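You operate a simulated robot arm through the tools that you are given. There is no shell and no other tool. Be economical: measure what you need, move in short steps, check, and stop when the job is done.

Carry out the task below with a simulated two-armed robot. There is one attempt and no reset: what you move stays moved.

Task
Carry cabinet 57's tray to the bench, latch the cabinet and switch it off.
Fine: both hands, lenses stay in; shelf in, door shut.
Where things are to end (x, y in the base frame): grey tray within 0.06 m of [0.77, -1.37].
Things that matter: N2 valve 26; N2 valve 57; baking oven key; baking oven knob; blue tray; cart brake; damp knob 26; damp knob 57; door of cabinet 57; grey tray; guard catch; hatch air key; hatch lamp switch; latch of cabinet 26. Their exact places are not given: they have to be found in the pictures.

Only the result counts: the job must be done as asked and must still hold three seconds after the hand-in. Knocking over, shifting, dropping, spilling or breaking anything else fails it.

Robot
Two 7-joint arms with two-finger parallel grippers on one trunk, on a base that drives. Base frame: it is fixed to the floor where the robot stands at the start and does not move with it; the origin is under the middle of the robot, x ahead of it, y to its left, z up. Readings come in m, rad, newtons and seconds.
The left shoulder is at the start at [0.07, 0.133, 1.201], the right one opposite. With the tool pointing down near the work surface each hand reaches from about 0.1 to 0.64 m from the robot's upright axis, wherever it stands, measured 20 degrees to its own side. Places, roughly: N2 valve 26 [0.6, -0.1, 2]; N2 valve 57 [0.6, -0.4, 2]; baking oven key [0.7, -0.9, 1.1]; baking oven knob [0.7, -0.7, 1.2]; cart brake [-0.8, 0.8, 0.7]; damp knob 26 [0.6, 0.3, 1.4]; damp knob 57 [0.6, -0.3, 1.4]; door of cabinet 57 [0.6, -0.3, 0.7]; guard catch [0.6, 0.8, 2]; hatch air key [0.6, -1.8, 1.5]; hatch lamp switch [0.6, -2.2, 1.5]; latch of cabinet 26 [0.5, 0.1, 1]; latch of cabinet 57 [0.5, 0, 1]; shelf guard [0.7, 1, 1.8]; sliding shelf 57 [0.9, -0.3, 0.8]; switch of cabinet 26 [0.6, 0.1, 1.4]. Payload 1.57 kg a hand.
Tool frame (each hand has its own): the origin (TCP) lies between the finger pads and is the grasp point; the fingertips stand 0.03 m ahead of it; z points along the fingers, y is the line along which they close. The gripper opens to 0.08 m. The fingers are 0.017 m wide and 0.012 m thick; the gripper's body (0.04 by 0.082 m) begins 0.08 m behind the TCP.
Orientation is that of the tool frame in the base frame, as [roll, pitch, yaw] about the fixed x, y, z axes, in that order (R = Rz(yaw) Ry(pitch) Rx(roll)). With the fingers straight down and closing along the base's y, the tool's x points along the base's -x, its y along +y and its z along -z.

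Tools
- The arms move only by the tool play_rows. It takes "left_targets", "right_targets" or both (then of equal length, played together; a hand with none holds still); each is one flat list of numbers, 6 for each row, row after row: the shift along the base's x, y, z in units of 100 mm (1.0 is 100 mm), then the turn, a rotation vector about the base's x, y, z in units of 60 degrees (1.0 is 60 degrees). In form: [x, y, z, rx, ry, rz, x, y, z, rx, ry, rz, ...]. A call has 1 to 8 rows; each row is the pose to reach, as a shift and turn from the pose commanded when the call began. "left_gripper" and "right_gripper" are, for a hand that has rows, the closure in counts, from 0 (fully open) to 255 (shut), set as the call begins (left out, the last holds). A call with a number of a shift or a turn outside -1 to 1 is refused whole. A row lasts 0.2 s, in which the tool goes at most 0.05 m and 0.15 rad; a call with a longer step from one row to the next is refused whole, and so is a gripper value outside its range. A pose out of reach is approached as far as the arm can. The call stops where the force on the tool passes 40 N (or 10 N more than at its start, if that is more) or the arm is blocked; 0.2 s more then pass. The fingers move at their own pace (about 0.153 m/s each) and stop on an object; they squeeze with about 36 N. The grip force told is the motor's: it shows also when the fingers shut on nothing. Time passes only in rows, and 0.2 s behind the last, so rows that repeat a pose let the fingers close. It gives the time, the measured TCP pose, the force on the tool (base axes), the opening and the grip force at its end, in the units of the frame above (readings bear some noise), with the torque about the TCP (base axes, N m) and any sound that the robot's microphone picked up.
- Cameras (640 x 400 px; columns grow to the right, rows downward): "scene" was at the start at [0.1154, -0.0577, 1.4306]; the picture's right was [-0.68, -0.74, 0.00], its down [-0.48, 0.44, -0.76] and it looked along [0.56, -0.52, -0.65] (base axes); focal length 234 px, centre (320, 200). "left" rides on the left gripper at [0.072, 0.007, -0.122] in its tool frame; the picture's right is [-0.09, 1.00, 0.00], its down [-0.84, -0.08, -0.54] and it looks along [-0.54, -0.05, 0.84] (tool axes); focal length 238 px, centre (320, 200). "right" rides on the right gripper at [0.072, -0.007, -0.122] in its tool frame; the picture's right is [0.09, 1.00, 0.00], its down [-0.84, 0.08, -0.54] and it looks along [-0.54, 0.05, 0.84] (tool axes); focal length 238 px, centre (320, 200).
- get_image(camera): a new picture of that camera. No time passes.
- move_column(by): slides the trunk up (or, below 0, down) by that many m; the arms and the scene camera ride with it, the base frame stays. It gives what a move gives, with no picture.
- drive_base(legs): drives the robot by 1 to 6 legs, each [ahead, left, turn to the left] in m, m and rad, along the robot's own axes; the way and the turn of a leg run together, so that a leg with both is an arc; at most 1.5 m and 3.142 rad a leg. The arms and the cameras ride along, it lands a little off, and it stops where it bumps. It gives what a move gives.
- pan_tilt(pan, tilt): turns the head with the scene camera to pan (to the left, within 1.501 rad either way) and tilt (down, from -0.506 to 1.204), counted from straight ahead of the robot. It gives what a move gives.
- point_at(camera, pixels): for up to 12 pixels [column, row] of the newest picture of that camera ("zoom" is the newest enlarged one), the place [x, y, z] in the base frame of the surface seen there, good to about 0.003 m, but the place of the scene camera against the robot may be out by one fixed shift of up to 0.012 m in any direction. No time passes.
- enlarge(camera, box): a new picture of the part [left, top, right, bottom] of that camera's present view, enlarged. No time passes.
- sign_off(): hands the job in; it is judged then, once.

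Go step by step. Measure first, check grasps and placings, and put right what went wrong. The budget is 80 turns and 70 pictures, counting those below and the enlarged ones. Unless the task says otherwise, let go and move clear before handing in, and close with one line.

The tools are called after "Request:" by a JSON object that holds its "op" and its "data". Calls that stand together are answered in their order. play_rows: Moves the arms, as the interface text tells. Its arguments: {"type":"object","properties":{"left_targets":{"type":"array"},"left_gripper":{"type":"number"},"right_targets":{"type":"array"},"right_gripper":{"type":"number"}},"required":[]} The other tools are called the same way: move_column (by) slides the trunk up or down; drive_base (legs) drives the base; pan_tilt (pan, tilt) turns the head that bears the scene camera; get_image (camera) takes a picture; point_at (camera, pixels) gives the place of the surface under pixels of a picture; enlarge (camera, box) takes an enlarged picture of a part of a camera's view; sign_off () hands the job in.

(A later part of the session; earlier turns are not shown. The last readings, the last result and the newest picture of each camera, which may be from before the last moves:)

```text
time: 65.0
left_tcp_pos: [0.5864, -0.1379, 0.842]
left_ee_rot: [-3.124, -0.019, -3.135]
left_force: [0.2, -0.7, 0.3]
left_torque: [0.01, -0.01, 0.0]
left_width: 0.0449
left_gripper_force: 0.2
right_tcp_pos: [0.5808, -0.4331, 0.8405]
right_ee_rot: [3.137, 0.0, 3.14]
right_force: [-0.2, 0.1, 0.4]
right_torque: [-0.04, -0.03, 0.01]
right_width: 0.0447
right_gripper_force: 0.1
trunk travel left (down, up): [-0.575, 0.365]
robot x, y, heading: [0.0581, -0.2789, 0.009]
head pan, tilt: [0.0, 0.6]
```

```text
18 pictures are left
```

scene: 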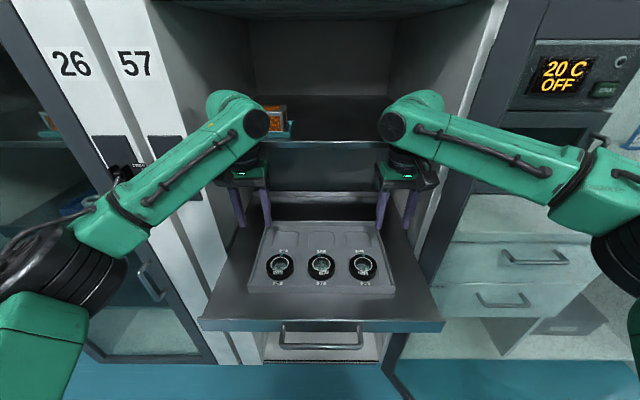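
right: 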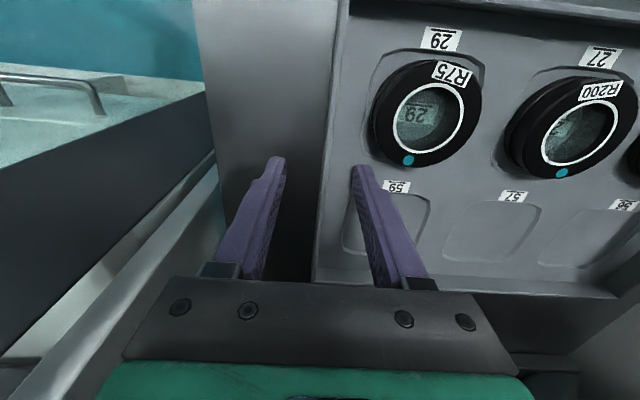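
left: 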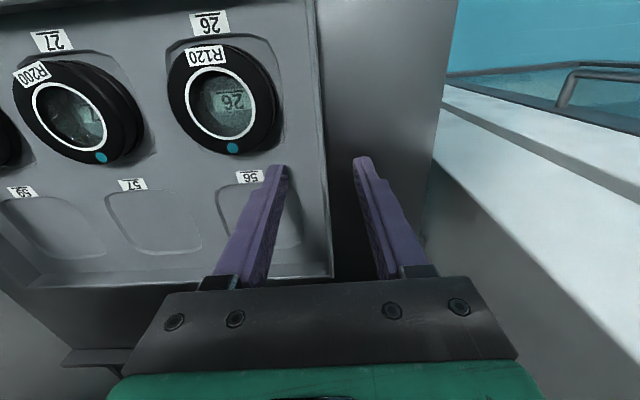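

Both walls are between the fingers with no contact. I close both hands.

Request:
{"op": "play_rows", "data": {"left_targets": [0, 0.02, -0.02, 0, 0, 0, 0, 0.02, -0.02, 0, 0, 0, 0, 0.02, -0.02, 0, 0, 0, 0, 0.02, -0.02, 0, 0, 0], "left_gripper": 255, "right_targets": [0, 0.04, -0.02, 0, 0, 0, 0, 0.04, -0.02, 0, 0, 0, 0, 0.04, -0.02, 0, 0, 0, 0, 0.04, -0.02, 0, 0, 0], "right_gripper": 255}}

```text
time: 66.0
left_tcp_pos: [0.5852, -0.1351, 0.8424]
left_ee_rot: [-3.123, -0.02, -3.135]
left_force: [0.1, 2.7, 3.5]
left_torque: [0.27, 0.11, -0.15]
left_width: 0.0036
left_gripper_force: 24.2
right_tcp_pos: [0.58, -0.4294, 0.8384]
right_ee_rot: [3.138, -0.001, 3.141]
right_force: [0.8, -8.4, 4.2]
right_torque: [-0.25, 0.22, 0.03]
right_width: 0.0037
right_gripper_force: 24.8
trunk travel left (down, up): [-0.575, 0.365]
robot x, y, heading: [0.0559, -0.2796, 0.004]
head pan, tilt: [0.0, 0.6]
```

Both walls are held (3.6 mm). I lift both hands together by 8 cm, slowly.

Request:
{"op": "play_rows", "data": {"left_targets": [0, 0, 0.12, 0, 0, 0, 0, 0, 0.25, 0, 0, 0, 0, 0, 0.4, 0, 0, 0, 0, 0, 0.55, 0, 0, 0, 0, 0, 0.7, 0, 0, 0, 0, 0, 0.8, 0, 0, 0], "right_targets": [0, 0, 0.12, 0, 0, 0, 0, 0, 0.25, 0, 0, 0, 0, 0, 0.4, 0, 0, 0, 0, 0, 0.55, 0, 0, 0, 0, 0, 0.7, 0, 0, 0, 0, 0, 0.8, 0, 0, 0]}}

Request:
{"op": "get_image", "data": {"camera": "scene"}}

```text
time: 67.4
left_tcp_pos: [0.5877, -0.1348, 0.9205]
left_ee_rot: [-3.124, -0.021, -3.136]
left_force: [-0.6, -0.7, 0.9]
left_torque: [0.0, -0.01, -0.01]
left_width: 0.0
left_gripper_force: 21.5
right_tcp_pos: [0.5796, -0.4288, 0.9192]
right_ee_rot: [3.137, 0.0, -3.14]
right_force: [0.0, 0.2, -0.6]
right_torque: [0.0, 0.01, 0.0]
right_width: 0.0001
right_gripper_force: 21.5
trunk travel left (down, up): [-0.575, 0.365]
robot x, y, heading: [0.0565, -0.2809, 0.012]
head pan, tilt: [0.0, 0.6]
```

```text
17 pictures are left
```

scene: 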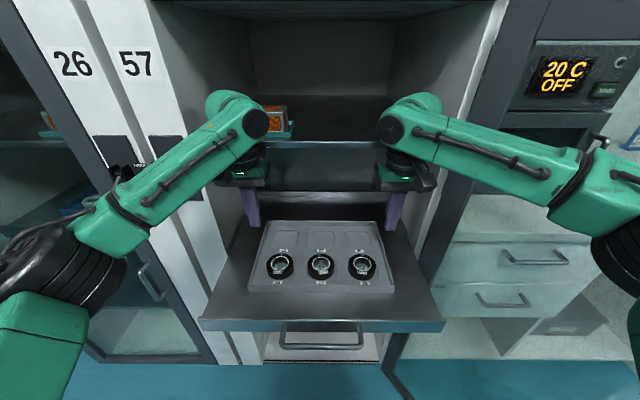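

Both hands slipped off the walls (width 0), the tray is still in place. I open, go back down slightly deeper, and will close and lift just a little to read the load.

Request:
{"op": "play_rows", "data": {"left_targets": [0, 0, 0, 0, 0, 0, 0, 0, 0, 0, 0, 0, 0, 0, -0.4, 0, 0, 0, 0, 0, -0.8, 0, 0, 0, 0, 0, -0.85, 0, 0, 0, 0, 0, -0.85, 0, 0, 0], "left_gripper": 112, "right_targets": [0, 0, 0, 0, 0, 0, 0, 0, 0, 0, 0, 0, 0, 0, -0.4, 0, 0, 0, 0, 0, -0.8, 0, 0, 0, 0, 0, -0.85, 0, 0, 0, 0, 0, -0.85, 0, 0, 0], "right_gripper": 112}}

Request:
{"op": "play_rows", "data": {"left_targets": [0, 0, 0, 0, 0, 0, 0, 0, 0, 0, 0, 0, 0, 0, 0, 0, 0, 0, 0, 0, 0, 0, 0, 0], "left_gripper": 255, "right_targets": [0, 0, 0, 0, 0, 0, 0, 0, 0, 0, 0, 0, 0, 0, 0, 0, 0, 0, 0, 0, 0, 0, 0, 0], "right_gripper": 255}}

Request:
{"op": "play_rows", "data": {"left_targets": [0, 0, 0.03, 0, 0, 0, 0, 0, 0.07, 0, 0, 0, 0, 0, 0.07, 0, 0, 0], "right_targets": [0, 0, 0.03, 0, 0, 0, 0, 0, 0.07, 0, 0, 0, 0, 0, 0.07, 0, 0, 0]}}

Request:
{"op": "enlarge", "data": {"camera": "scene", "box": [200, 180, 450, 340]}}

```text
time: 68.8
left_tcp_pos: [0.5866, -0.1343, 0.837]
left_ee_rot: [-3.121, -0.017, -3.135]
left_force: [-0.3, -0.2, 0.5]
left_torque: [-0.04, -0.01, -0.03]
left_width: 0.0451
left_gripper_force: 0.0
right_tcp_pos: [0.579, -0.4286, 0.8367]
right_ee_rot: [3.135, 0.006, -3.141]
right_force: [1.1, -1.1, 19.5]
right_torque: [0.42, 0.12, 0.03]
right_width: 0.0437
right_gripper_force: 0.0
trunk travel left (down, up): [-0.575, 0.365]
robot x, y, heading: [0.0505, -0.2806, 0.009]
head pan, tilt: [0.0, 0.6]
```

```text
time: 69.8
left_tcp_pos: [0.5865, -0.1332, 0.8376]
left_ee_rot: [-3.121, -0.015, -3.134]
left_force: [0.7, 0.5, 0.3]
left_torque: [0.42, -0.02, -0.12]
left_width: 0.0032
left_gripper_force: 24.8
right_tcp_pos: [0.5783, -0.4281, 0.8373]
right_ee_rot: [3.137, 0.007, 3.139]
right_force: [0.7, -1.2, 30.0]
right_torque: [-0.08, 0.0, 0.13]
right_width: 0.0038
right_gripper_force: 24.1
trunk travel left (down, up): [-0.575, 0.365]
robot x, y, heading: [0.052, -0.2763, 0.015]
head pan, tilt: [0.0, 0.6]
```

```text
time: 70.6
left_tcp_pos: [0.5888, -0.1341, 0.8415]
left_ee_rot: [-3.121, -0.021, -3.133]
left_force: [-0.5, 2.8, -3.7]
left_torque: [0.45, -0.21, -0.15]
left_width: 0.0038
left_gripper_force: 24.5
right_tcp_pos: [0.5808, -0.4292, 0.8384]
right_ee_rot: [3.14, -0.007, 3.139]
right_force: [0.5, -1.7, -0.4]
right_torque: [0.13, 0.09, -0.02]
right_width: 0.0034
right_gripper_force: 24.0
trunk travel left (down, up): [-0.575, 0.365]
robot x, y, heading: [0.0543, -0.2815, 0.009]
head pan, tilt: [0.0, 0.6]
```

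```text
2.50 times, centred on (325, 260) of scene
```

zoom: 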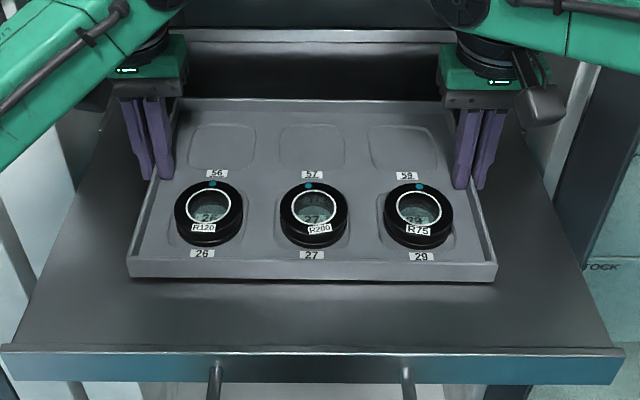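

Both now hold, the left bearing 3.7 N. I lift a further 1.5 cm slowly and read the loads.

Request:
{"op": "play_rows", "data": {"left_targets": [0, 0, 0.03, 0, 0, 0, 0, 0, 0.06, 0, 0, 0, 0, 0, 0.09, 0, 0, 0, 0, 0, 0.12, 0, 0, 0, 0, 0, 0.12, 0, 0, 0], "right_targets": [0, 0, 0.04, 0, 0, 0, 0, 0, 0.08, 0, 0, 0, 0, 0, 0.12, 0, 0, 0, 0, 0, 0.15, 0, 0, 0, 0, 0, 0.15, 0, 0, 0]}}

Request:
{"op": "enlarge", "data": {"camera": "scene", "box": [200, 180, 450, 340]}}

```text
time: 71.8
left_tcp_pos: [0.5885, -0.134, 0.8533]
left_ee_rot: [-3.123, -0.021, -3.135]
left_force: [-0.1, 7.8, -2.2]
left_torque: [0.36, -0.34, -0.12]
left_width: 0.0034
left_gripper_force: 24.4
right_tcp_pos: [0.582, -0.4284, 0.8565]
right_ee_rot: [3.138, -0.002, 3.14]
right_force: [0.0, -7.2, -1.1]
right_torque: [-0.34, 0.22, 0.08]
right_width: 0.0038
right_gripper_force: 24.5
trunk travel left (down, up): [-0.575, 0.365]
robot x, y, heading: [0.055, -0.2828, 0.007]
head pan, tilt: [0.0, 0.6]
```

```text
2.50 times, centred on (325, 260) of scene
```

zoom: 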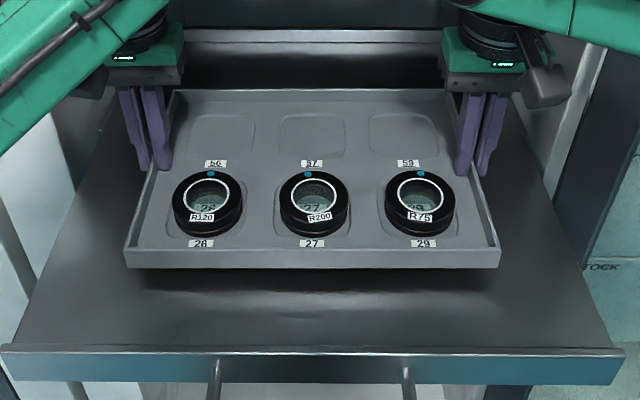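

The tray is clear of the shelf, level, with light loads. I raise on slowly.

Request:
{"op": "play_rows", "data": {"left_targets": [0, 0, 0.08, 0, 0, 0, 0, 0, 0.16, 0, 0, 0, 0, 0, 0.24, 0, 0, 0, 0, 0, 0.32, 0, 0, 0, 0, 0, 0.4, 0, 0, 0, 0, 0, 0.48, 0, 0, 0, 0, 0, 0.56, 0, 0, 0, 0, 0, 0.64, 0, 0, 0], "right_targets": [0, 0, 0.08, 0, 0, 0, 0, 0, 0.16, 0, 0, 0, 0, 0, 0.24, 0, 0, 0, 0, 0, 0.32, 0, 0, 0, 0, 0, 0.4, 0, 0, 0, 0, 0, 0.48, 0, 0, 0, 0, 0, 0.56, 0, 0, 0, 0, 0, 0.64, 0, 0, 0]}}

Request:
{"op": "get_image", "data": {"camera": "scene"}}

```text
time: 73.6
left_tcp_pos: [0.5883, -0.1348, 0.9174]
left_ee_rot: [-3.12, -0.021, -3.137]
left_force: [-1.1, 8.1, -2.7]
left_torque: [0.37, -0.15, -0.24]
left_width: 0.0036
left_gripper_force: 24.1
right_tcp_pos: [0.5801, -0.4307, 0.9188]
right_ee_rot: [3.137, 0.001, 3.139]
right_force: [0.8, -6.9, -2.1]
right_torque: [-0.32, 0.03, -0.08]
right_width: 0.0038
right_gripper_force: 24.5
trunk travel left (down, up): [-0.575, 0.365]
robot x, y, heading: [0.054, -0.2815, 0.008]
head pan, tilt: [0.0, 0.6]
```

```text
14 pictures are left
```

scene: 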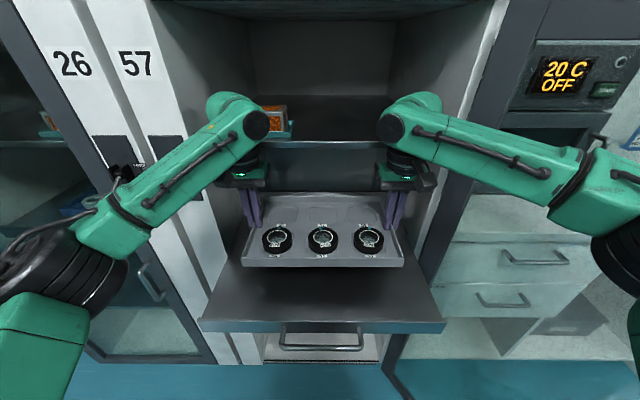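

The tray is held at +8 cm, about 5 N in all. I draw both hands 15 cm toward the body for a compact carry, then back off.

Request:
{"op": "play_rows", "data": {"left_targets": [-0.12, 0, 0, 0, 0, 0, -0.25, 0, 0, 0, 0, 0, -0.38, 0, 0, 0, 0, 0, -0.5, 0, 0, 0, 0, 0, -0.63, 0, 0, 0, 0, 0, -0.75, 0, 0, 0, 0, 0, -0.88, 0, 0, 0, 0, 0, -1, 0, 0, 0, 0, 0], "right_targets": [-0.12, 0, 0, 0, 0, 0, -0.25, 0, 0, 0, 0, 0, -0.38, 0, 0, 0, 0, 0, -0.5, 0, 0, 0, 0, 0, -0.63, 0, 0, 0, 0, 0, -0.75, 0, 0, 0, 0, 0, -0.88, 0, 0, 0, 0, 0, -1, 0, 0, 0, 0, 0]}}

Request:
{"op": "play_rows", "data": {"left_targets": [-0.15, 0, 0, 0, 0, 0, -0.3, 0, 0, 0, 0, 0, -0.45, 0, 0, 0, 0, 0, -0.5, 0, 0, 0, 0, 0], "right_targets": [-0.15, 0, 0, 0, 0, 0, -0.3, 0, 0, 0, 0, 0, -0.45, 0, 0, 0, 0, 0, -0.5, 0, 0, 0, 0, 0]}}

Request:
{"op": "drive_base", "data": {"legs": [[-0.25, 0, 0], [-0.22, 0, 0]]}}

Request:
{"op": "pan_tilt", "data": {"pan": -1.4, "tilt": 0.75}}

Request:
{"op": "get_image", "data": {"camera": "scene"}}

```text
time: 75.4
left_tcp_pos: [0.4872, -0.1338, 0.9185]
left_ee_rot: [-3.123, -0.019, -3.135]
left_force: [-0.1, 10.7, -1.7]
left_torque: [0.5, 0.03, -0.11]
left_width: 0.0037
left_gripper_force: 24.2
right_tcp_pos: [0.4795, -0.4278, 0.9195]
right_ee_rot: [3.139, -0.001, -3.141]
right_force: [-0.4, -9.6, -1.3]
right_torque: [-0.39, -0.18, 0.09]
right_width: 0.0037
right_gripper_force: 24.3
trunk travel left (down, up): [-0.575, 0.365]
robot x, y, heading: [0.0517, -0.2818, 0.009]
head pan, tilt: [0.0, 0.6]
```

```text
time: 76.4
left_tcp_pos: [0.4378, -0.1336, 0.9177]
left_ee_rot: [-3.122, -0.021, -3.135]
left_force: [-0.1, 14.1, -1.9]
left_torque: [0.52, -0.1, -0.19]
left_width: 0.0036
left_gripper_force: 24.5
right_tcp_pos: [0.4302, -0.4293, 0.9192]
right_ee_rot: [3.139, -0.003, 3.14]
right_force: [0.1, -14.0, -1.1]
right_torque: [-0.43, -0.03, 0.02]
right_width: 0.0035
right_gripper_force: 24.5
trunk travel left (down, up): [-0.575, 0.365]
robot x, y, heading: [0.059, -0.2813, 0.004]
head pan, tilt: [0.0, 0.6]
```

```text
time: 79.5
left_tcp_pos: [-0.0287, -0.1354, 0.9184]
left_ee_rot: [-3.12, -0.02, -3.133]
left_force: [-0.2, 13.5, -1.8]
left_torque: [0.49, -0.07, -0.15]
left_width: 0.0037
left_gripper_force: 24.5
right_tcp_pos: [-0.036, -0.4314, 0.9197]
right_ee_rot: [3.136, -0.002, -3.141]
right_force: [0.1, -14.4, -3.1]
right_torque: [-0.46, -0.06, 0.03]
right_width: 0.0036
right_gripper_force: 24.4
trunk travel left (down, up): [-0.575, 0.365]
robot x, y, heading: [-0.416, -0.28, 0.009]
head pan, tilt: [0.0, 0.6]
```

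```text
time: 81.0
left_tcp_pos: [-0.029, -0.1362, 0.9172]
left_ee_rot: [-3.124, -0.021, -3.134]
left_force: [-0.8, 0.6, -2.4]
left_torque: [0.21, -0.02, -0.11]
left_width: 0.0038
left_gripper_force: 24.5
right_tcp_pos: [-0.0364, -0.4311, 0.9199]
right_ee_rot: [3.138, -0.002, -3.141]
right_force: [0.6, -0.6, -1.4]
right_torque: [-0.18, -0.1, 0.03]
right_width: 0.0035
right_gripper_force: 24.1
trunk travel left (down, up): [-0.575, 0.365]
robot x, y, heading: [-0.4179, -0.2845, 0.006]
head pan, tilt: [-1.4, 0.75]
```

```text
13 pictures are left
```

scene: 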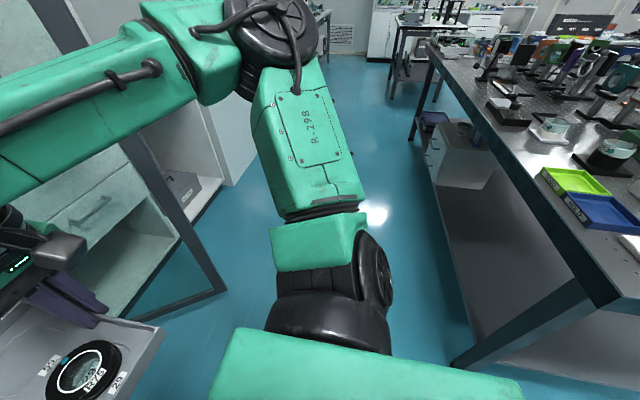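

Request:
{"op": "point_at", "data": {"camera": "scene", "pixels": [[462, 362], [600, 300], [520, 200], [450, 85], [270, 60], [220, 290], [380, 280], [320, 200], [245, 170]]}}

```text
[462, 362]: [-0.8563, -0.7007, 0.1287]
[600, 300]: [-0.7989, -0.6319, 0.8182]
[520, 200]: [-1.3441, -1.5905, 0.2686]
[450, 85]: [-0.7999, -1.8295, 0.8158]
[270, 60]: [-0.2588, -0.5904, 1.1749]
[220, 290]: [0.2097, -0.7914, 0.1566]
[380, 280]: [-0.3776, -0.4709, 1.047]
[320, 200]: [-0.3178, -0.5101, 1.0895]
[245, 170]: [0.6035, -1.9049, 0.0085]
```

The far bench edge is at x -0.80 and the door edge at x 0.21, so sliding right at x≈-0.42 leaves room. I raise the column 6 cm and slide.

Request:
{"op": "move_column", "data": {"by": 0.06}}

Request:
{"op": "drive_base", "data": {"legs": [[0, -0.5, 0], [0, -0.585, -0.006]]}}

Request:
{"op": "pan_tilt", "data": {"pan": 0, "tilt": 0.6}}

Request:
{"op": "get_image", "data": {"camera": "scene"}}

Request:
{"op": "point_at", "data": {"camera": "scene", "pixels": [[320, 170], [320, 150], [320, 300], [200, 170], [450, 170]]}}

```text
time: 82.0
left_tcp_pos: [-0.0289, -0.1369, 0.9778]
left_ee_rot: [-3.124, -0.021, -3.133]
left_force: [-0.1, 1.5, -2.7]
left_torque: [0.28, 0.0, -0.17]
left_width: 0.0032
left_gripper_force: 24.6
right_tcp_pos: [-0.036, -0.4305, 0.9794]
right_ee_rot: [3.139, -0.001, -3.141]
right_force: [0.8, -1.2, -2.8]
right_torque: [-0.18, -0.07, 0.03]
right_width: 0.0036
right_gripper_force: 24.6
trunk travel left (down, up): [-0.635, 0.305]
robot x, y, heading: [-0.4139, -0.2856, 0.004]
head pan, tilt: [-1.4, 0.75]
```

```text
time: 87.9
left_tcp_pos: [-0.0204, -1.2236, 0.978]
left_ee_rot: [-3.123, -0.02, -3.139]
left_force: [-0.1, 3.8, -1.7]
left_torque: [0.31, -0.05, -0.13]
left_width: 0.0037
left_gripper_force: 23.6
right_tcp_pos: [-0.0281, -1.5179, 0.979]
right_ee_rot: [3.137, -0.003, 3.136]
right_force: [0.9, -3.5, -1.9]
right_torque: [-0.2, -0.04, 0.06]
right_width: 0.0035
right_gripper_force: 24.9
trunk travel left (down, up): [-0.635, 0.305]
robot x, y, heading: [-0.4043, -1.3698, 0.004]
head pan, tilt: [-1.4, 0.75]
```

```text
time: 89.4
left_tcp_pos: [-0.0201, -1.2246, 0.9778]
left_ee_rot: [-3.124, -0.02, -3.138]
left_force: [-0.2, -0.5, -2.6]
left_torque: [0.17, -0.01, -0.1]
left_width: 0.0038
left_gripper_force: 24.5
right_tcp_pos: [-0.0285, -1.5191, 0.9802]
right_ee_rot: [3.138, -0.002, 3.135]
right_force: [0.2, 0.7, -2.0]
right_torque: [-0.14, -0.17, 0.04]
right_width: 0.0036
right_gripper_force: 24.9
trunk travel left (down, up): [-0.635, 0.305]
robot x, y, heading: [-0.4104, -1.3693, 0.004]
head pan, tilt: [0.0, 0.6]
```

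```text
12 pictures are left
```

scene: 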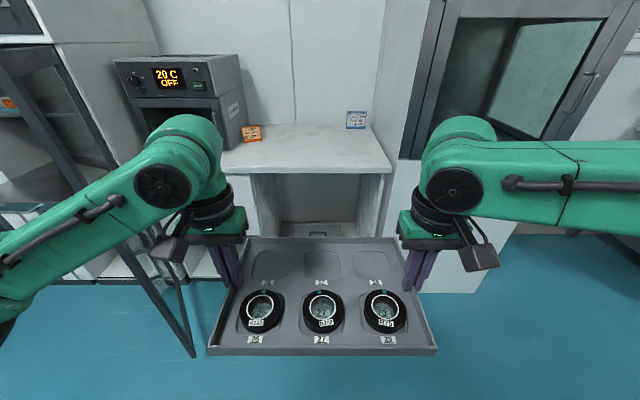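

```text
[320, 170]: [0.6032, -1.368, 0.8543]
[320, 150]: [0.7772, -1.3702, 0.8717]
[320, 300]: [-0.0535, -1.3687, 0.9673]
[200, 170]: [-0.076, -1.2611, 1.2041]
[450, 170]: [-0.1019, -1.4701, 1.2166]
```

Request:
{"op": "point_at", "data": {"camera": "scene", "pixels": [[386, 168], [395, 150], [405, 100], [378, 100], [228, 170], [250, 142], [356, 127], [348, 127], [260, 137], [240, 110], [212, 350], [436, 350]]}}

Request:
{"op": "enlarge", "data": {"camera": "scene", "box": [200, 80, 460, 220]}}

```text
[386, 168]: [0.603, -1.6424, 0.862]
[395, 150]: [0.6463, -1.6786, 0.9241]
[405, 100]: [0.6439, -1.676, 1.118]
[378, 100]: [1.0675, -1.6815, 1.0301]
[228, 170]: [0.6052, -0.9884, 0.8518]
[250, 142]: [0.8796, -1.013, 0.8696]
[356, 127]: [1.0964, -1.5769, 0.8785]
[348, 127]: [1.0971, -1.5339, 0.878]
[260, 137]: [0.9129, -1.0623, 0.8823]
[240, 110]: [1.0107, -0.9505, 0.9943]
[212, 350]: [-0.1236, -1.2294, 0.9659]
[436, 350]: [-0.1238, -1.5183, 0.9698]
```

```text
2.46 times, centred on (330, 150) of scene
```

zoom: 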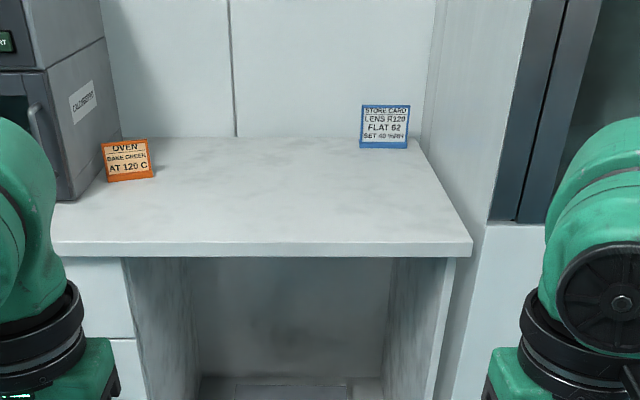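

The bench is free from y -0.99 to -1.64, and a cabinet side wall stands at y -1.676 beyond x 0.644. I aim the tray at about [0.742, -1.345]; I extend both hands 15 cm again, then drive in.

Request:
{"op": "play_rows", "data": {"left_targets": [0.12, 0, 0, 0, 0, 0, 0.25, 0, 0, 0, 0, 0, 0.38, 0, 0, 0, 0, 0, 0.5, 0, 0, 0, 0, 0, 0.63, 0, 0, 0, 0, 0, 0.75, 0, 0, 0, 0, 0, 0.88, 0, 0, 0, 0, 0, 1, 0, 0, 0, 0, 0], "right_targets": [0.12, 0, 0, 0, 0, 0, 0.25, 0, 0, 0, 0, 0, 0.38, 0, 0, 0, 0, 0, 0.5, 0, 0, 0, 0, 0, 0.63, 0, 0, 0, 0, 0, 0.75, 0, 0, 0, 0, 0, 0.88, 0, 0, 0, 0, 0, 1, 0, 0, 0, 0, 0]}}

Request:
{"op": "play_rows", "data": {"left_targets": [0.12, 0, 0, 0, 0, 0, 0.25, 0, 0, 0, 0, 0, 0.38, 0, 0, 0, 0, 0, 0.45, 0, 0, 0, 0, 0], "right_targets": [0.12, 0, 0, 0, 0, 0, 0.25, 0, 0, 0, 0, 0, 0.38, 0, 0, 0, 0, 0, 0.45, 0, 0, 0, 0, 0]}}

Request:
{"op": "drive_base", "data": {"legs": [[0, 0.03, 0], [0.4, 0, 0]]}}

Request:
{"op": "get_image", "data": {"camera": "scene"}}

```text
time: 91.2
left_tcp_pos: [0.0794, -1.2248, 0.9774]
left_ee_rot: [-3.122, -0.024, -3.139]
left_force: [-0.9, -5.1, -2.0]
left_torque: [0.14, -0.09, -0.16]
left_width: 0.0037
left_gripper_force: 24.5
right_tcp_pos: [0.0717, -1.5196, 0.9783]
right_ee_rot: [3.138, -0.004, 3.138]
right_force: [0.4, 5.2, -1.8]
right_torque: [-0.07, 0.02, 0.0]
right_width: 0.0035
right_gripper_force: 25.0
trunk travel left (down, up): [-0.635, 0.305]
robot x, y, heading: [-0.4048, -1.3698, 0.002]
head pan, tilt: [0.0, 0.6]
```

```text
time: 92.2
left_tcp_pos: [0.1266, -1.2259, 0.9774]
left_ee_rot: [-3.122, -0.023, -3.141]
left_force: [-1.4, -5.8, -2.5]
left_torque: [0.1, 0.04, -0.13]
left_width: 0.0038
left_gripper_force: 24.6
right_tcp_pos: [0.1168, -1.5189, 0.9799]
right_ee_rot: [3.139, -0.004, 3.136]
right_force: [0.6, 5.7, -2.2]
right_torque: [-0.06, -0.12, 0.06]
right_width: 0.0037
right_gripper_force: 24.7
trunk travel left (down, up): [-0.635, 0.305]
robot x, y, heading: [-0.4054, -1.372, 0.002]
head pan, tilt: [0.0, 0.6]
```

```text
time: 95.1
left_tcp_pos: [0.5225, -1.1936, 0.9795]
left_ee_rot: [-3.124, -0.021, -3.138]
left_force: [-0.3, -10.0, -2.3]
left_torque: [0.05, -0.01, -0.1]
left_width: 0.0037
left_gripper_force: 24.8
right_tcp_pos: [0.5146, -1.4872, 0.9798]
right_ee_rot: [3.139, -0.002, 3.137]
right_force: [0.3, 9.7, -2.3]
right_torque: [0.02, -0.06, 0.02]
right_width: 0.0036
right_gripper_force: 25.0
trunk travel left (down, up): [-0.635, 0.305]
robot x, y, heading: [-0.0087, -1.3397, 0.003]
head pan, tilt: [0.0, 0.6]
```

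```text
10 pictures are left
```

scene: 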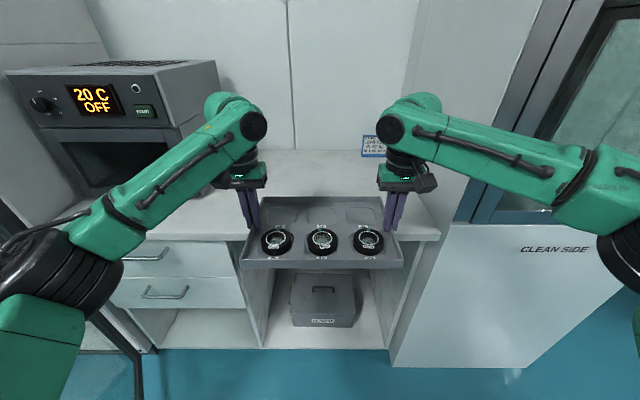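

Request:
{"op": "point_at", "data": {"camera": "scene", "pixels": [[440, 135], [500, 155], [550, 170], [590, 185], [620, 170], [470, 120], [535, 200], [300, 320]]}}

```text
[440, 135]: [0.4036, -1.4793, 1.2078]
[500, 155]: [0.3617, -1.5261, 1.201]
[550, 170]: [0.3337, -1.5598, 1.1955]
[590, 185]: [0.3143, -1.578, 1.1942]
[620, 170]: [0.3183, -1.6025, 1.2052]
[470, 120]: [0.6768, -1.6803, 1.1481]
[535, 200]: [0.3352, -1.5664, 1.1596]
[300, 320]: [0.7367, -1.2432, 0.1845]
```

The right elbow would come too near the cabinet face (x 0.60) if I went straight in. I turn 0.15 rad right and shift left, so the elbow stays back, then go ahead.

Request:
{"op": "drive_base", "data": {"legs": [[0, 0.05, -0.15], [0, 0.056, 0], [0.12, 0, 0]]}}

Request:
{"op": "get_image", "data": {"camera": "scene"}}

Request:
{"op": "point_at", "data": {"camera": "scene", "pixels": [[560, 160], [620, 170], [244, 262], [402, 262], [320, 265], [60, 240]]}}

```text
time: 97.5
left_tcp_pos: [0.6686, -1.1864, 0.9791]
left_ee_rot: [-3.122, -0.019, 2.993]
left_force: [-0.7, -1.4, -3.2]
left_torque: [0.23, -0.03, -0.08]
left_width: 0.0037
left_gripper_force: 24.4
right_tcp_pos: [0.6168, -1.4764, 0.98]
right_ee_rot: [3.138, -0.001, 2.988]
right_force: [0.4, 0.4, -1.8]
right_torque: [-0.11, -0.07, 0.04]
right_width: 0.0036
right_gripper_force: 24.2
trunk travel left (down, up): [-0.635, 0.305]
robot x, y, heading: [0.1232, -1.2519, -0.146]
head pan, tilt: [0.0, 0.6]
```

```text
9 pictures are left
```

scene: 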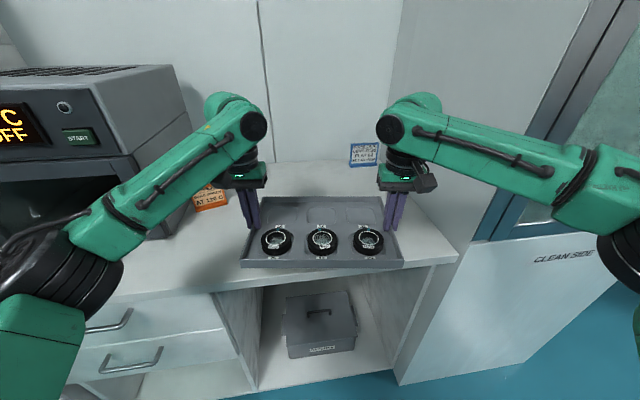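

```text
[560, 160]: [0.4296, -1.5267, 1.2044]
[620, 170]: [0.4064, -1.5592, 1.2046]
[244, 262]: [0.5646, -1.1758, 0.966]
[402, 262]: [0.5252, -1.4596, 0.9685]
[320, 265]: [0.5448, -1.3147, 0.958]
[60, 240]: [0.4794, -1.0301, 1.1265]
```

There's enough clearance; tray centre is now about [0.649, -1.332]. I go 9 cm ahead, then lower the column 6 cm.

Request:
{"op": "drive_base", "data": {"legs": [[0.09, 0, 0]]}}

Request:
{"op": "move_column", "data": {"by": -0.06}}

```text
time: 98.6
left_tcp_pos: [0.7578, -1.1985, 0.9779]
left_ee_rot: [-3.122, -0.021, 2.994]
left_force: [0.6, -0.1, -1.9]
left_torque: [0.19, -0.08, -0.09]
left_width: 0.0037
left_gripper_force: 24.8
right_tcp_pos: [0.7053, -1.4886, 0.9802]
right_ee_rot: [3.137, -0.001, 2.989]
right_force: [0.9, 0.2, -0.7]
right_torque: [-0.15, -0.11, 0.05]
right_width: 0.0033
right_gripper_force: 24.7
trunk travel left (down, up): [-0.635, 0.305]
robot x, y, heading: [0.2131, -1.2664, -0.144]
head pan, tilt: [0.0, 0.6]
```

```text
time: 99.6
left_tcp_pos: [0.7591, -1.1995, 0.9173]
left_ee_rot: [-3.124, -0.021, 2.995]
left_force: [1.0, -0.2, -1.8]
left_torque: [0.2, -0.06, -0.12]
left_width: 0.0037
left_gripper_force: 24.3
right_tcp_pos: [0.7053, -1.4886, 0.9198]
right_ee_rot: [3.137, -0.002, 2.988]
right_force: [0.1, 0.3, -2.0]
right_torque: [-0.16, -0.05, 0.01]
right_width: 0.0034
right_gripper_force: 24.0
trunk travel left (down, up): [-0.575, 0.365]
robot x, y, heading: [0.2103, -1.2637, -0.149]
head pan, tilt: [0.0, 0.6]
```

Tray centre is now about [0.738, -1.345]. I lower gently in 3 mm steps to touch the bench.

Request:
{"op": "play_rows", "data": {"left_targets": [0, 0, -0.03, 0, 0, 0, 0, 0, -0.06, 0, 0, 0, 0, 0, -0.09, 0, 0, 0, 0, 0, -0.11, 0, 0, 0, 0, 0, -0.11, 0, 0, 0], "right_targets": [0, 0, -0.03, 0, 0, 0, 0, 0, -0.06, 0, 0, 0, 0, 0, -0.09, 0, 0, 0, 0, 0, -0.11, 0, 0, 0, 0, 0, -0.11, 0, 0, 0]}}

```text
time: 100.8
left_tcp_pos: [0.7587, -1.1999, 0.9066]
left_ee_rot: [-3.125, -0.021, 2.992]
left_force: [0.6, 0.7, -2.7]
left_torque: [0.26, -0.06, -0.1]
left_width: 0.0033
left_gripper_force: 24.5
right_tcp_pos: [0.7056, -1.4886, 0.9077]
right_ee_rot: [3.139, -0.002, 2.988]
right_force: [0.1, -2.1, -2.2]
right_torque: [-0.17, -0.04, 0.03]
right_width: 0.0039
right_gripper_force: 24.5
trunk travel left (down, up): [-0.575, 0.365]
robot x, y, heading: [0.212, -1.2622, -0.149]
head pan, tilt: [0.0, 0.6]
```

Request:
{"op": "play_rows", "data": {"left_targets": [0, 0, -0.02, 0, 0, 0, 0, 0, -0.04, 0, 0, 0, 0, 0, -0.06, 0, 0, 0, 0, 0, -0.06, 0, 0, 0], "right_targets": [0, 0, -0.02, 0, 0, 0, 0, 0, -0.04, 0, 0, 0, 0, 0, -0.06, 0, 0, 0, 0, 0, -0.06, 0, 0, 0]}}

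Request:
{"op": "enlarge", "data": {"camera": "scene", "box": [200, 170, 440, 320]}}

Request:
{"op": "point_at", "data": {"camera": "zoom", "pixels": [[320, 290], [320, 240], [120, 270], [530, 270]]}}

```text
time: 101.8
left_tcp_pos: [0.7577, -1.1984, 0.9017]
left_ee_rot: [-3.121, -0.02, 2.996]
left_force: [0.1, 0.7, -2.4]
left_torque: [0.22, -0.09, -0.12]
left_width: 0.0035
left_gripper_force: 24.6
right_tcp_pos: [0.7046, -1.4891, 0.9023]
right_ee_rot: [3.139, -0.001, 2.987]
right_force: [0.1, -0.8, -3.1]
right_torque: [-0.2, -0.04, -0.01]
right_width: 0.0037
right_gripper_force: 24.2
trunk travel left (down, up): [-0.575, 0.365]
robot x, y, heading: [0.2121, -1.2672, -0.148]
head pan, tilt: [0.0, 0.6]
```

```text
2.67 times, centred on (320, 245) of scene
```

zoom: 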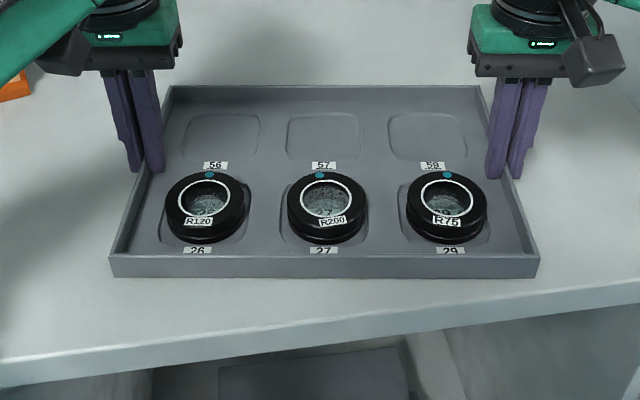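

```text
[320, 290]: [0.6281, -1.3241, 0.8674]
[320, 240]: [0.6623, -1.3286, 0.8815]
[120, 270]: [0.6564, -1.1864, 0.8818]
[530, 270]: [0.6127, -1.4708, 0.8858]
```

Request:
{"op": "play_rows", "data": {"left_targets": [0, 0, -0.02, 0, 0, 0, 0, 0, -0.04, 0, 0, 0, 0, 0, -0.06, 0, 0, 0, 0, 0, -0.06, 0, 0, 0], "right_targets": [0, 0, -0.02, 0, 0, 0, 0, 0, -0.04, 0, 0, 0, 0, 0, -0.06, 0, 0, 0, 0, 0, -0.06, 0, 0, 0]}}

```text
time: 102.8
left_tcp_pos: [0.7576, -1.1997, 0.8969]
left_ee_rot: [-3.122, -0.015, 2.995]
left_force: [5.8, -1.7, 15.9]
left_torque: [0.31, 0.1, -0.17]
left_width: 0.0033
left_gripper_force: 24.4
right_tcp_pos: [0.7046, -1.4901, 0.8972]
right_ee_rot: [3.136, 0.0, 2.988]
right_force: [1.0, 1.2, 1.8]
right_torque: [0.07, 0.68, -0.04]
right_width: 0.0035
right_gripper_force: 24.4
trunk travel left (down, up): [-0.575, 0.365]
robot x, y, heading: [0.2126, -1.2637, -0.145]
head pan, tilt: [0.0, 0.6]
```

The tray is seated (left hand now feels +16 N). I open both hands and rise straight up.

Request:
{"op": "play_rows", "data": {"left_targets": [0, 0, 0.01, 0, 0, 0, 0, 0, 0.01, 0, 0, 0, 0, 0, 0.3, 0, 0, 0, 0, 0, 0.6, 0, 0, 0, 0, 0, 0.9, 0, 0, 0], "left_gripper": 140, "right_targets": [0, 0, 0, 0, 0, 0, 0, 0, 0, 0, 0, 0, 0, 0, 0.3, 0, 0, 0, 0, 0, 0.6, 0, 0, 0, 0, 0, 0.9, 0, 0, 0], "right_gripper": 140}}

Request:
{"op": "get_image", "data": {"camera": "scene"}}

Request:
{"op": "point_at", "data": {"camera": "scene", "pixels": [[243, 268], [401, 268], [320, 268], [320, 205], [262, 205], [382, 205]]}}

```text
time: 104.0
left_tcp_pos: [0.757, -1.199, 0.9858]
left_ee_rot: [-3.123, -0.021, 2.995]
left_force: [-0.5, -0.2, 1.0]
left_torque: [0.02, -0.01, -0.01]
left_width: 0.0363
left_gripper_force: 0.1
right_tcp_pos: [0.6941, -1.4938, 0.9737]
right_ee_rot: [3.138, 0.0, 2.988]
right_force: [-0.4, -0.2, 0.4]
right_torque: [0.03, 0.04, 0.0]
right_width: 0.0361
right_gripper_force: 0.1
right hand out of reach, approached as far as the arm can: row 4, 5
trunk travel left (down, up): [-0.575, 0.365]
robot x, y, heading: [0.2149, -1.2629, -0.148]
head pan, tilt: [0.0, 0.6]
```

```text
7 pictures are left
```

scene: 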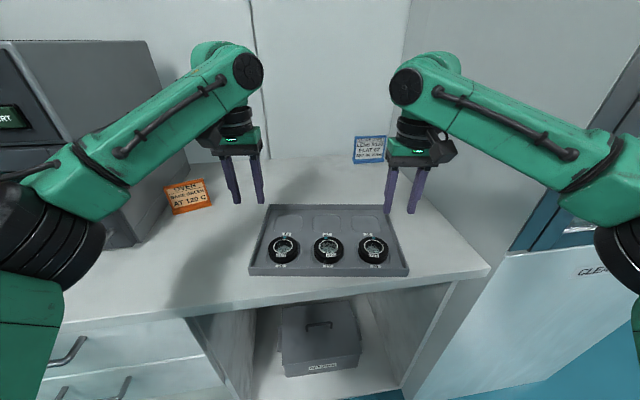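

```text
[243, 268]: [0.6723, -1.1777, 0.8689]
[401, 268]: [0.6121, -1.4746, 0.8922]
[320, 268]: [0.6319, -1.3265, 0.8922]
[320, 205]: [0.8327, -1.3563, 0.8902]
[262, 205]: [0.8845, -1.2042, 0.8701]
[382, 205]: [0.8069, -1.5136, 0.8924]
```

The tray stands on the bench, centre about [0.738, -1.345], all three lenses in. Now I retract the hands, back off, straighten and slide back in front of cabinet 57 to push the shelf in.

Request:
{"op": "play_rows", "data": {"left_targets": [-0.25, 0.04, 0.1, 0, 0, 0, -0.5, 0.07, 0.1, 0, 0, 0, -0.75, 0.11, 0.1, 0, 0, 0, -1, 0.15, 0.1, 0, 0, 0], "left_gripper": 255, "right_targets": [-0.25, 0.04, 0.1, 0, 0, 0, -0.5, 0.07, 0.1, 0, 0, 0, -0.75, 0.11, 0.1, 0, 0, 0, -1, 0.15, 0.1, 0, 0, 0], "right_gripper": 255}}

Request:
{"op": "drive_base", "data": {"legs": [[-0.6, 0, 0], [0, 0, 0.148], [0, 0.5, 0], [0, 0.39, 0]]}}

```text
time: 105.0
left_tcp_pos: [0.6551, -1.1832, 0.9956]
left_ee_rot: [-3.123, -0.016, 2.997]
left_force: [-1.1, 0.2, 0.4]
left_torque: [0.01, -0.07, 0.02]
left_width: 0.0
left_gripper_force: 21.9
right_tcp_pos: [0.5929, -1.479, 0.9844]
right_ee_rot: [3.138, 0.003, 2.987]
right_force: [-0.2, -0.7, -0.1]
right_torque: [-0.02, 0.01, 0.01]
right_width: 0.0
right_gripper_force: 21.2
trunk travel left (down, up): [-0.575, 0.365]
robot x, y, heading: [0.2115, -1.2677, -0.144]
head pan, tilt: [0.0, 0.6]
```

```text
time: 113.7
left_tcp_pos: [0.0424, -0.1341, 0.9956]
left_ee_rot: [-3.122, -0.021, -3.137]
left_force: [-0.1, 0.0, -0.7]
left_torque: [-0.02, -0.01, -0.03]
left_width: 0.0001
left_gripper_force: 21.1
right_tcp_pos: [0.0263, -0.4349, 0.9839]
right_ee_rot: [3.138, -0.002, -3.141]
right_force: [0.3, -0.7, -0.1]
right_torque: [0.03, -0.01, -0.03]
right_width: 0.0
right_gripper_force: 20.9
trunk travel left (down, up): [-0.575, 0.365]
robot x, y, heading: [-0.3866, -0.2824, 0.007]
head pan, tilt: [0.0, 0.6]
```

Back in front at [-0.387, -0.282]. I tilt the left fist 30° forward, set it level with the bar, and drive in to push the shelf.

Request:
{"op": "play_rows", "data": {"left_targets": [0.12, -0.17, -0.2, 0, -0.05, 0, 0.24, -0.35, -0.4, 0, -0.1, 0, 0.36, -0.53, -0.6, 0, -0.15, 0, 0.48, -0.7, -0.8, 0, -0.2, 0, 0.6, -0.88, -1, 0, -0.25, 0]}}

Request:
{"op": "play_rows", "data": {"left_targets": [0.12, -0.17, -0.2, 0, -0.05, 0, 0.24, -0.35, -0.4, 0, -0.1, 0, 0.36, -0.53, -0.6, 0, -0.15, 0, 0.48, -0.7, -0.8, 0, -0.2, 0, 0.6, -0.88, -1, 0, -0.25, 0]}}

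Request:
{"op": "drive_base", "data": {"legs": [[0, 0.05, 0], [0.19, 0, 0]]}}

Request:
{"op": "get_image", "data": {"camera": "scene"}}

```text
time: 114.9
left_tcp_pos: [0.1038, -0.2225, 0.8937]
left_ee_rot: [-3.122, 0.242, -3.135]
left_force: [-0.9, 0.5, 0.8]
left_torque: [0.01, -0.01, 0.01]
left_width: 0.0
left_gripper_force: 21.1
right_tcp_pos: [0.0265, -0.4351, 0.9837]
right_ee_rot: [3.138, -0.001, 3.14]
right_force: [0.5, 0.5, -0.2]
right_torque: [-0.02, 0.01, 0.05]
right_width: 0.0001
right_gripper_force: 21.2
trunk travel left (down, up): [-0.575, 0.365]
robot x, y, heading: [-0.384, -0.2822, 0.014]
head pan, tilt: [0.0, 0.6]
```

```text
time: 116.1
left_tcp_pos: [0.1637, -0.31, 0.7944]
left_ee_rot: [-3.121, 0.505, -3.136]
left_force: [-0.4, 0.1, 0.8]
left_torque: [0.02, -0.01, 0.02]
left_width: 0.0
left_gripper_force: 21.7
right_tcp_pos: [0.0272, -0.4344, 0.9839]
right_ee_rot: [3.137, -0.002, -3.141]
right_force: [-0.3, 0.8, 1.1]
right_torque: [0.04, 0.02, -0.02]
right_width: 0.0002
right_gripper_force: 21.0
trunk travel left (down, up): [-0.575, 0.365]
robot x, y, heading: [-0.382, -0.2804, 0.004]
head pan, tilt: [0.0, 0.6]
```

```text
time: 118.1
left_tcp_pos: [0.3525, -0.2576, 0.7939]
left_ee_rot: [-3.12, 0.503, -3.135]
left_force: [-0.6, 1.3, 0.0]
left_torque: [-0.02, -0.01, -0.03]
left_width: 0.0
left_gripper_force: 21.3
right_tcp_pos: [0.2145, -0.3823, 0.9828]
right_ee_rot: [3.136, -0.002, 3.14]
right_force: [0.5, 0.1, -0.5]
right_torque: [-0.01, -0.01, 0.03]
right_width: 0.0
right_gripper_force: 21.4
trunk travel left (down, up): [-0.575, 0.365]
robot x, y, heading: [-0.1995, -0.2295, 0.01]
head pan, tilt: [0.0, 0.6]
```

```text
6 pictures are left
```

scene: 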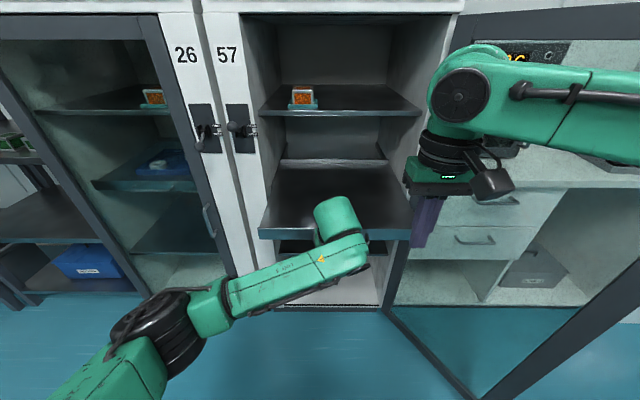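

The fist is just in front of the bar. I push by driving in two short legs.

Request:
{"op": "drive_base", "data": {"legs": [[0.13, 0, 0]]}}

Request:
{"op": "drive_base", "data": {"legs": [[0.115, 0, 0]]}}

Request:
{"op": "play_rows", "data": {"left_targets": [0.1, 0, 0, 0, 0, 0, 0.2, 0, 0, 0, 0, 0, 0.3, 0, 0, 0, 0, 0, 0.4, 0, 0, 0, 0, 0]}}

```text
time: 119.4
left_tcp_pos: [0.4803, -0.2581, 0.7944]
left_ee_rot: [-3.12, 0.505, -3.135]
left_force: [0.5, 0.1, -0.6]
left_torque: [0.0, 0.0, 0.03]
left_width: 0.0
left_gripper_force: 21.0
right_tcp_pos: [0.3439, -0.3838, 0.984]
right_ee_rot: [3.137, 0.0, 3.139]
right_force: [0.3, 0.5, 0.4]
right_torque: [-0.01, 0.04, 0.01]
right_width: 0.0
right_gripper_force: 21.7
trunk travel left (down, up): [-0.575, 0.365]
robot x, y, heading: [-0.0681, -0.2268, 0.003]
head pan, tilt: [0.0, 0.6]
```

```text
time: 120.6
left_tcp_pos: [0.5961, -0.257, 0.7938]
left_ee_rot: [-3.122, 0.505, -3.135]
left_force: [-0.6, -0.5, 0.3]
left_torque: [0.04, 0.0, 0.03]
left_width: 0.0
left_gripper_force: 21.5
right_tcp_pos: [0.4594, -0.3814, 0.9837]
right_ee_rot: [3.138, 0.0, 3.14]
right_force: [-0.1, -0.1, 0.4]
right_torque: [-0.01, 0.0, -0.01]
right_width: 0.0
right_gripper_force: 21.4
trunk travel left (down, up): [-0.575, 0.365]
robot x, y, heading: [0.0482, -0.2289, 0.01]
head pan, tilt: [0.0, 0.6]
```

```text
time: 121.6
left_tcp_pos: [0.6211, -0.2605, 0.7914]
left_ee_rot: [-3.125, 0.484, 3.138]
left_force: [-17.3, 0.7, -0.3]
left_torque: [0.0, 0.09, 0.0]
left_width: 0.0002
left_gripper_force: 21.4
right_tcp_pos: [0.4559, -0.3808, 0.9856]
right_ee_rot: [3.138, 0.001, 3.14]
right_force: [-0.8, 0.1, -1.1]
right_torque: [0.0, 0.01, 0.01]
right_width: 0.0
right_gripper_force: 21.0
trunk travel left (down, up): [-0.575, 0.365]
robot x, y, heading: [0.0435, -0.2297, 0.007]
head pan, tilt: [0.0, 0.6]
stopped in row 4 (left hand): the force on the tool passed its limit at 50 N (the readings are from after the stop); the commanded pose is now the measured one
```

The shelf hit its stop with the bar at its original place, so it is in. I back off, fold the left hand, and go round to the outer side of the door to close it with the right fist.

Request:
{"op": "drive_base", "data": {"legs": [[-0.42, 0, 0]]}}

Request:
{"op": "play_rows", "data": {"left_targets": [-0.2, 0, 0.2, 0, 0.1, 0, -0.4, 0, 0.4, 0, 0.2, 0, -0.6, 0, 0.6, 0, 0.3, 0, -0.8, 0, 0.8, 0, 0.4, 0, -1, 0, 1, 0, 0.48, 0]}}

Request:
{"op": "play_rows", "data": {"left_targets": [-0.25, 0.2, 0.2, 0, 0, 0, -0.5, 0.4, 0.4, 0, 0, 0, -0.75, 0.6, 0.6, 0, 0, 0, -1, 0.8, 0.8, 0, 0, 0]}}

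Request:
{"op": "play_rows", "data": {"left_targets": [-0.25, 0.2, 0, 0, 0, 0, -0.5, 0.4, 0, 0, 0, 0, -0.75, 0.6, 0, 0, 0, 0, -1, 0.8, 0, 0, 0, 0]}}

Request:
{"op": "drive_base", "data": {"legs": [[0, -0.52, 0]]}}

Request:
{"op": "pan_tilt", "data": {"pan": -0.2, "tilt": 0.6}}

Request:
{"op": "get_image", "data": {"camera": "scene"}}

```text
time: 124.2
left_tcp_pos: [0.2042, -0.262, 0.7894]
left_ee_rot: [-3.123, 0.488, 3.139]
left_force: [0.2, -0.9, -0.1]
left_torque: [0.01, 0.01, 0.01]
left_width: 0.0001
left_gripper_force: 21.3
right_tcp_pos: [0.0385, -0.3837, 0.9835]
right_ee_rot: [3.14, 0.0, 3.139]
right_force: [-0.9, -0.4, -1.1]
right_torque: [0.01, -0.04, 0.0]
right_width: 0.0002
right_gripper_force: 21.6
trunk travel left (down, up): [-0.575, 0.365]
robot x, y, heading: [-0.3732, -0.2315, 0.005]
head pan, tilt: [0.0, 0.6]
```

```text
time: 125.3
left_tcp_pos: [0.1042, -0.2629, 0.8891]
left_ee_rot: [-3.124, -0.02, -3.141]
left_force: [0.1, -0.1, -0.5]
left_torque: [0.02, -0.02, -0.01]
left_width: 0.0
left_gripper_force: 21.4
right_tcp_pos: [0.0382, -0.3844, 0.9837]
right_ee_rot: [3.137, 0.001, -3.141]
right_force: [0.7, 0.4, 1.6]
right_torque: [0.01, 0.01, 0.02]
right_width: 0.0
right_gripper_force: 20.6
trunk travel left (down, up): [-0.575, 0.365]
robot x, y, heading: [-0.3739, -0.2305, 0.005]
head pan, tilt: [0.0, 0.6]
```

```text
time: 126.3
left_tcp_pos: [0.0041, -0.1814, 0.9705]
left_ee_rot: [-3.122, -0.018, 3.14]
left_force: [0.0, 0.4, -0.9]
left_torque: [0.0, -0.03, -0.04]
left_width: 0.0002
left_gripper_force: 21.5
right_tcp_pos: [0.0367, -0.3824, 0.9847]
right_ee_rot: [3.139, 0.002, 3.139]
right_force: [-0.5, 0.8, -0.1]
right_torque: [0.01, 0.0, 0.02]
right_width: 0.0
right_gripper_force: 21.2
trunk travel left (down, up): [-0.575, 0.365]
robot x, y, heading: [-0.3741, -0.231, 0.001]
head pan, tilt: [0.0, 0.6]
```

```text
time: 127.3
left_tcp_pos: [-0.0967, -0.1017, 0.9685]
left_ee_rot: [-3.124, -0.018, 3.14]
left_force: [0.7, -0.1, 0.1]
left_torque: [0.01, 0.0, -0.03]
left_width: 0.0001
left_gripper_force: 21.4
right_tcp_pos: [0.0371, -0.3842, 0.9847]
right_ee_rot: [3.14, 0.002, 3.14]
right_force: [-0.3, 0.5, 0.2]
right_torque: [-0.01, -0.01, -0.02]
right_width: 0.0003
right_gripper_force: 21.7
trunk travel left (down, up): [-0.575, 0.365]
robot x, y, heading: [-0.373, -0.2261, 0.003]
head pan, tilt: [0.0, 0.6]
```

```text
time: 130.4
left_tcp_pos: [-0.0921, -0.62, 0.9702]
left_ee_rot: [-3.124, -0.016, 3.139]
left_force: [0.1, 0.8, -0.3]
left_torque: [-0.01, 0.01, -0.01]
left_width: 0.0
left_gripper_force: 21.0
right_tcp_pos: [0.0403, -0.9019, 0.9827]
right_ee_rot: [3.138, 0.0, 3.14]
right_force: [-0.7, 0.2, -0.7]
right_torque: [0.03, -0.05, -0.01]
right_width: 0.0001
right_gripper_force: 21.0
trunk travel left (down, up): [-0.575, 0.365]
robot x, y, heading: [-0.3701, -0.749, 0.0]
head pan, tilt: [0.0, 0.6]
```

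```text
time: 131.1
left_tcp_pos: [-0.0931, -0.6199, 0.9707]
left_ee_rot: [-3.124, -0.017, 3.14]
left_force: [-0.7, -0.8, -0.2]
left_torque: [0.0, 0.04, 0.0]
left_width: 0.0
left_gripper_force: 21.3
right_tcp_pos: [0.0407, -0.9026, 0.9834]
right_ee_rot: [3.138, 0.0, 3.139]
right_force: [-0.2, 0.4, -0.2]
right_torque: [0.0, 0.0, -0.01]
right_width: 0.0
right_gripper_force: 21.1
trunk travel left (down, up): [-0.575, 0.365]
robot x, y, heading: [-0.368, -0.7467, 0.007]
head pan, tilt: [-0.201, 0.6]
```

```text
5 pictures are left
```

scene: 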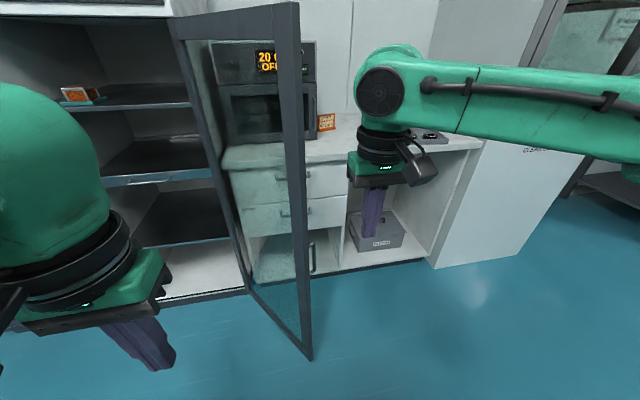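

The shelf is in and the right hand is on the outer side of the door, whose edge is at (300,180). I move the right fist forward past the edge and then drive left to swing the door.

Request:
{"op": "point_at", "data": {"camera": "scene", "pixels": [[302, 150], [310, 345], [312, 255], [120, 180]]}}

Request:
{"op": "play_rows", "data": {"right_targets": [0.25, 0, -0.25, 0, 0, 0, 0.5, 0, -0.5, 0, 0, 0, 0.75, 0, -0.75, 0, 0, 0, 1, 0, -1, 0, 0, 0]}}

Request:
{"op": "drive_base", "data": {"legs": [[0.13, 0, 0]]}}

Request:
{"op": "drive_base", "data": {"legs": [[0, 0.3, 0]]}}

```text
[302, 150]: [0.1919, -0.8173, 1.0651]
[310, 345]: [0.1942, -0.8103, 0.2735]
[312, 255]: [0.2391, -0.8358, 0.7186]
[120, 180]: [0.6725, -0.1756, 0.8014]
```

```text
time: 132.1
left_tcp_pos: [-0.0914, -0.6193, 0.9698]
left_ee_rot: [-3.124, -0.02, 3.14]
left_force: [0.5, 0.1, 0.2]
left_torque: [0.0, 0.01, -0.01]
left_width: 0.0
left_gripper_force: 21.3
right_tcp_pos: [0.141, -0.9039, 0.8803]
right_ee_rot: [3.137, -0.001, 3.136]
right_force: [1.2, -0.8, 0.7]
right_torque: [0.03, 0.0, -0.01]
right_width: 0.0003
right_gripper_force: 21.5
trunk travel left (down, up): [-0.575, 0.365]
robot x, y, heading: [-0.3694, -0.7508, 0.008]
head pan, tilt: [-0.201, 0.6]
```

```text
time: 133.4
left_tcp_pos: [0.037, -0.619, 0.9691]
left_ee_rot: [-3.124, -0.018, 3.138]
left_force: [-0.6, 0.5, 0.1]
left_torque: [0.01, 0.01, -0.01]
left_width: 0.0
left_gripper_force: 21.1
right_tcp_pos: [0.2678, -0.8999, 0.8827]
right_ee_rot: [3.137, 0.001, 3.138]
right_force: [-0.3, 0.1, -0.3]
right_torque: [-0.01, 0.01, -0.02]
right_width: 0.0001
right_gripper_force: 21.9
trunk travel left (down, up): [-0.575, 0.365]
robot x, y, heading: [-0.2428, -0.7499, 0.0]
head pan, tilt: [-0.201, 0.6]
```

```text
time: 135.4
left_tcp_pos: [0.0338, -0.3211, 0.9699]
left_ee_rot: [-3.125, -0.017, 3.138]
left_force: [-1.1, 0.1, 0.2]
left_torque: [-0.01, -0.02, 0.02]
left_width: 0.0
left_gripper_force: 21.4
right_tcp_pos: [0.2675, -0.6025, 0.883]
right_ee_rot: [3.138, -0.001, 3.136]
right_force: [0.6, -1.3, 0.2]
right_torque: [0.04, -0.03, 0.03]
right_width: 0.0
right_gripper_force: 21.4
trunk travel left (down, up): [-0.575, 0.365]
robot x, y, heading: [-0.2428, -0.4507, 0.002]
head pan, tilt: [-0.201, 0.6]
```

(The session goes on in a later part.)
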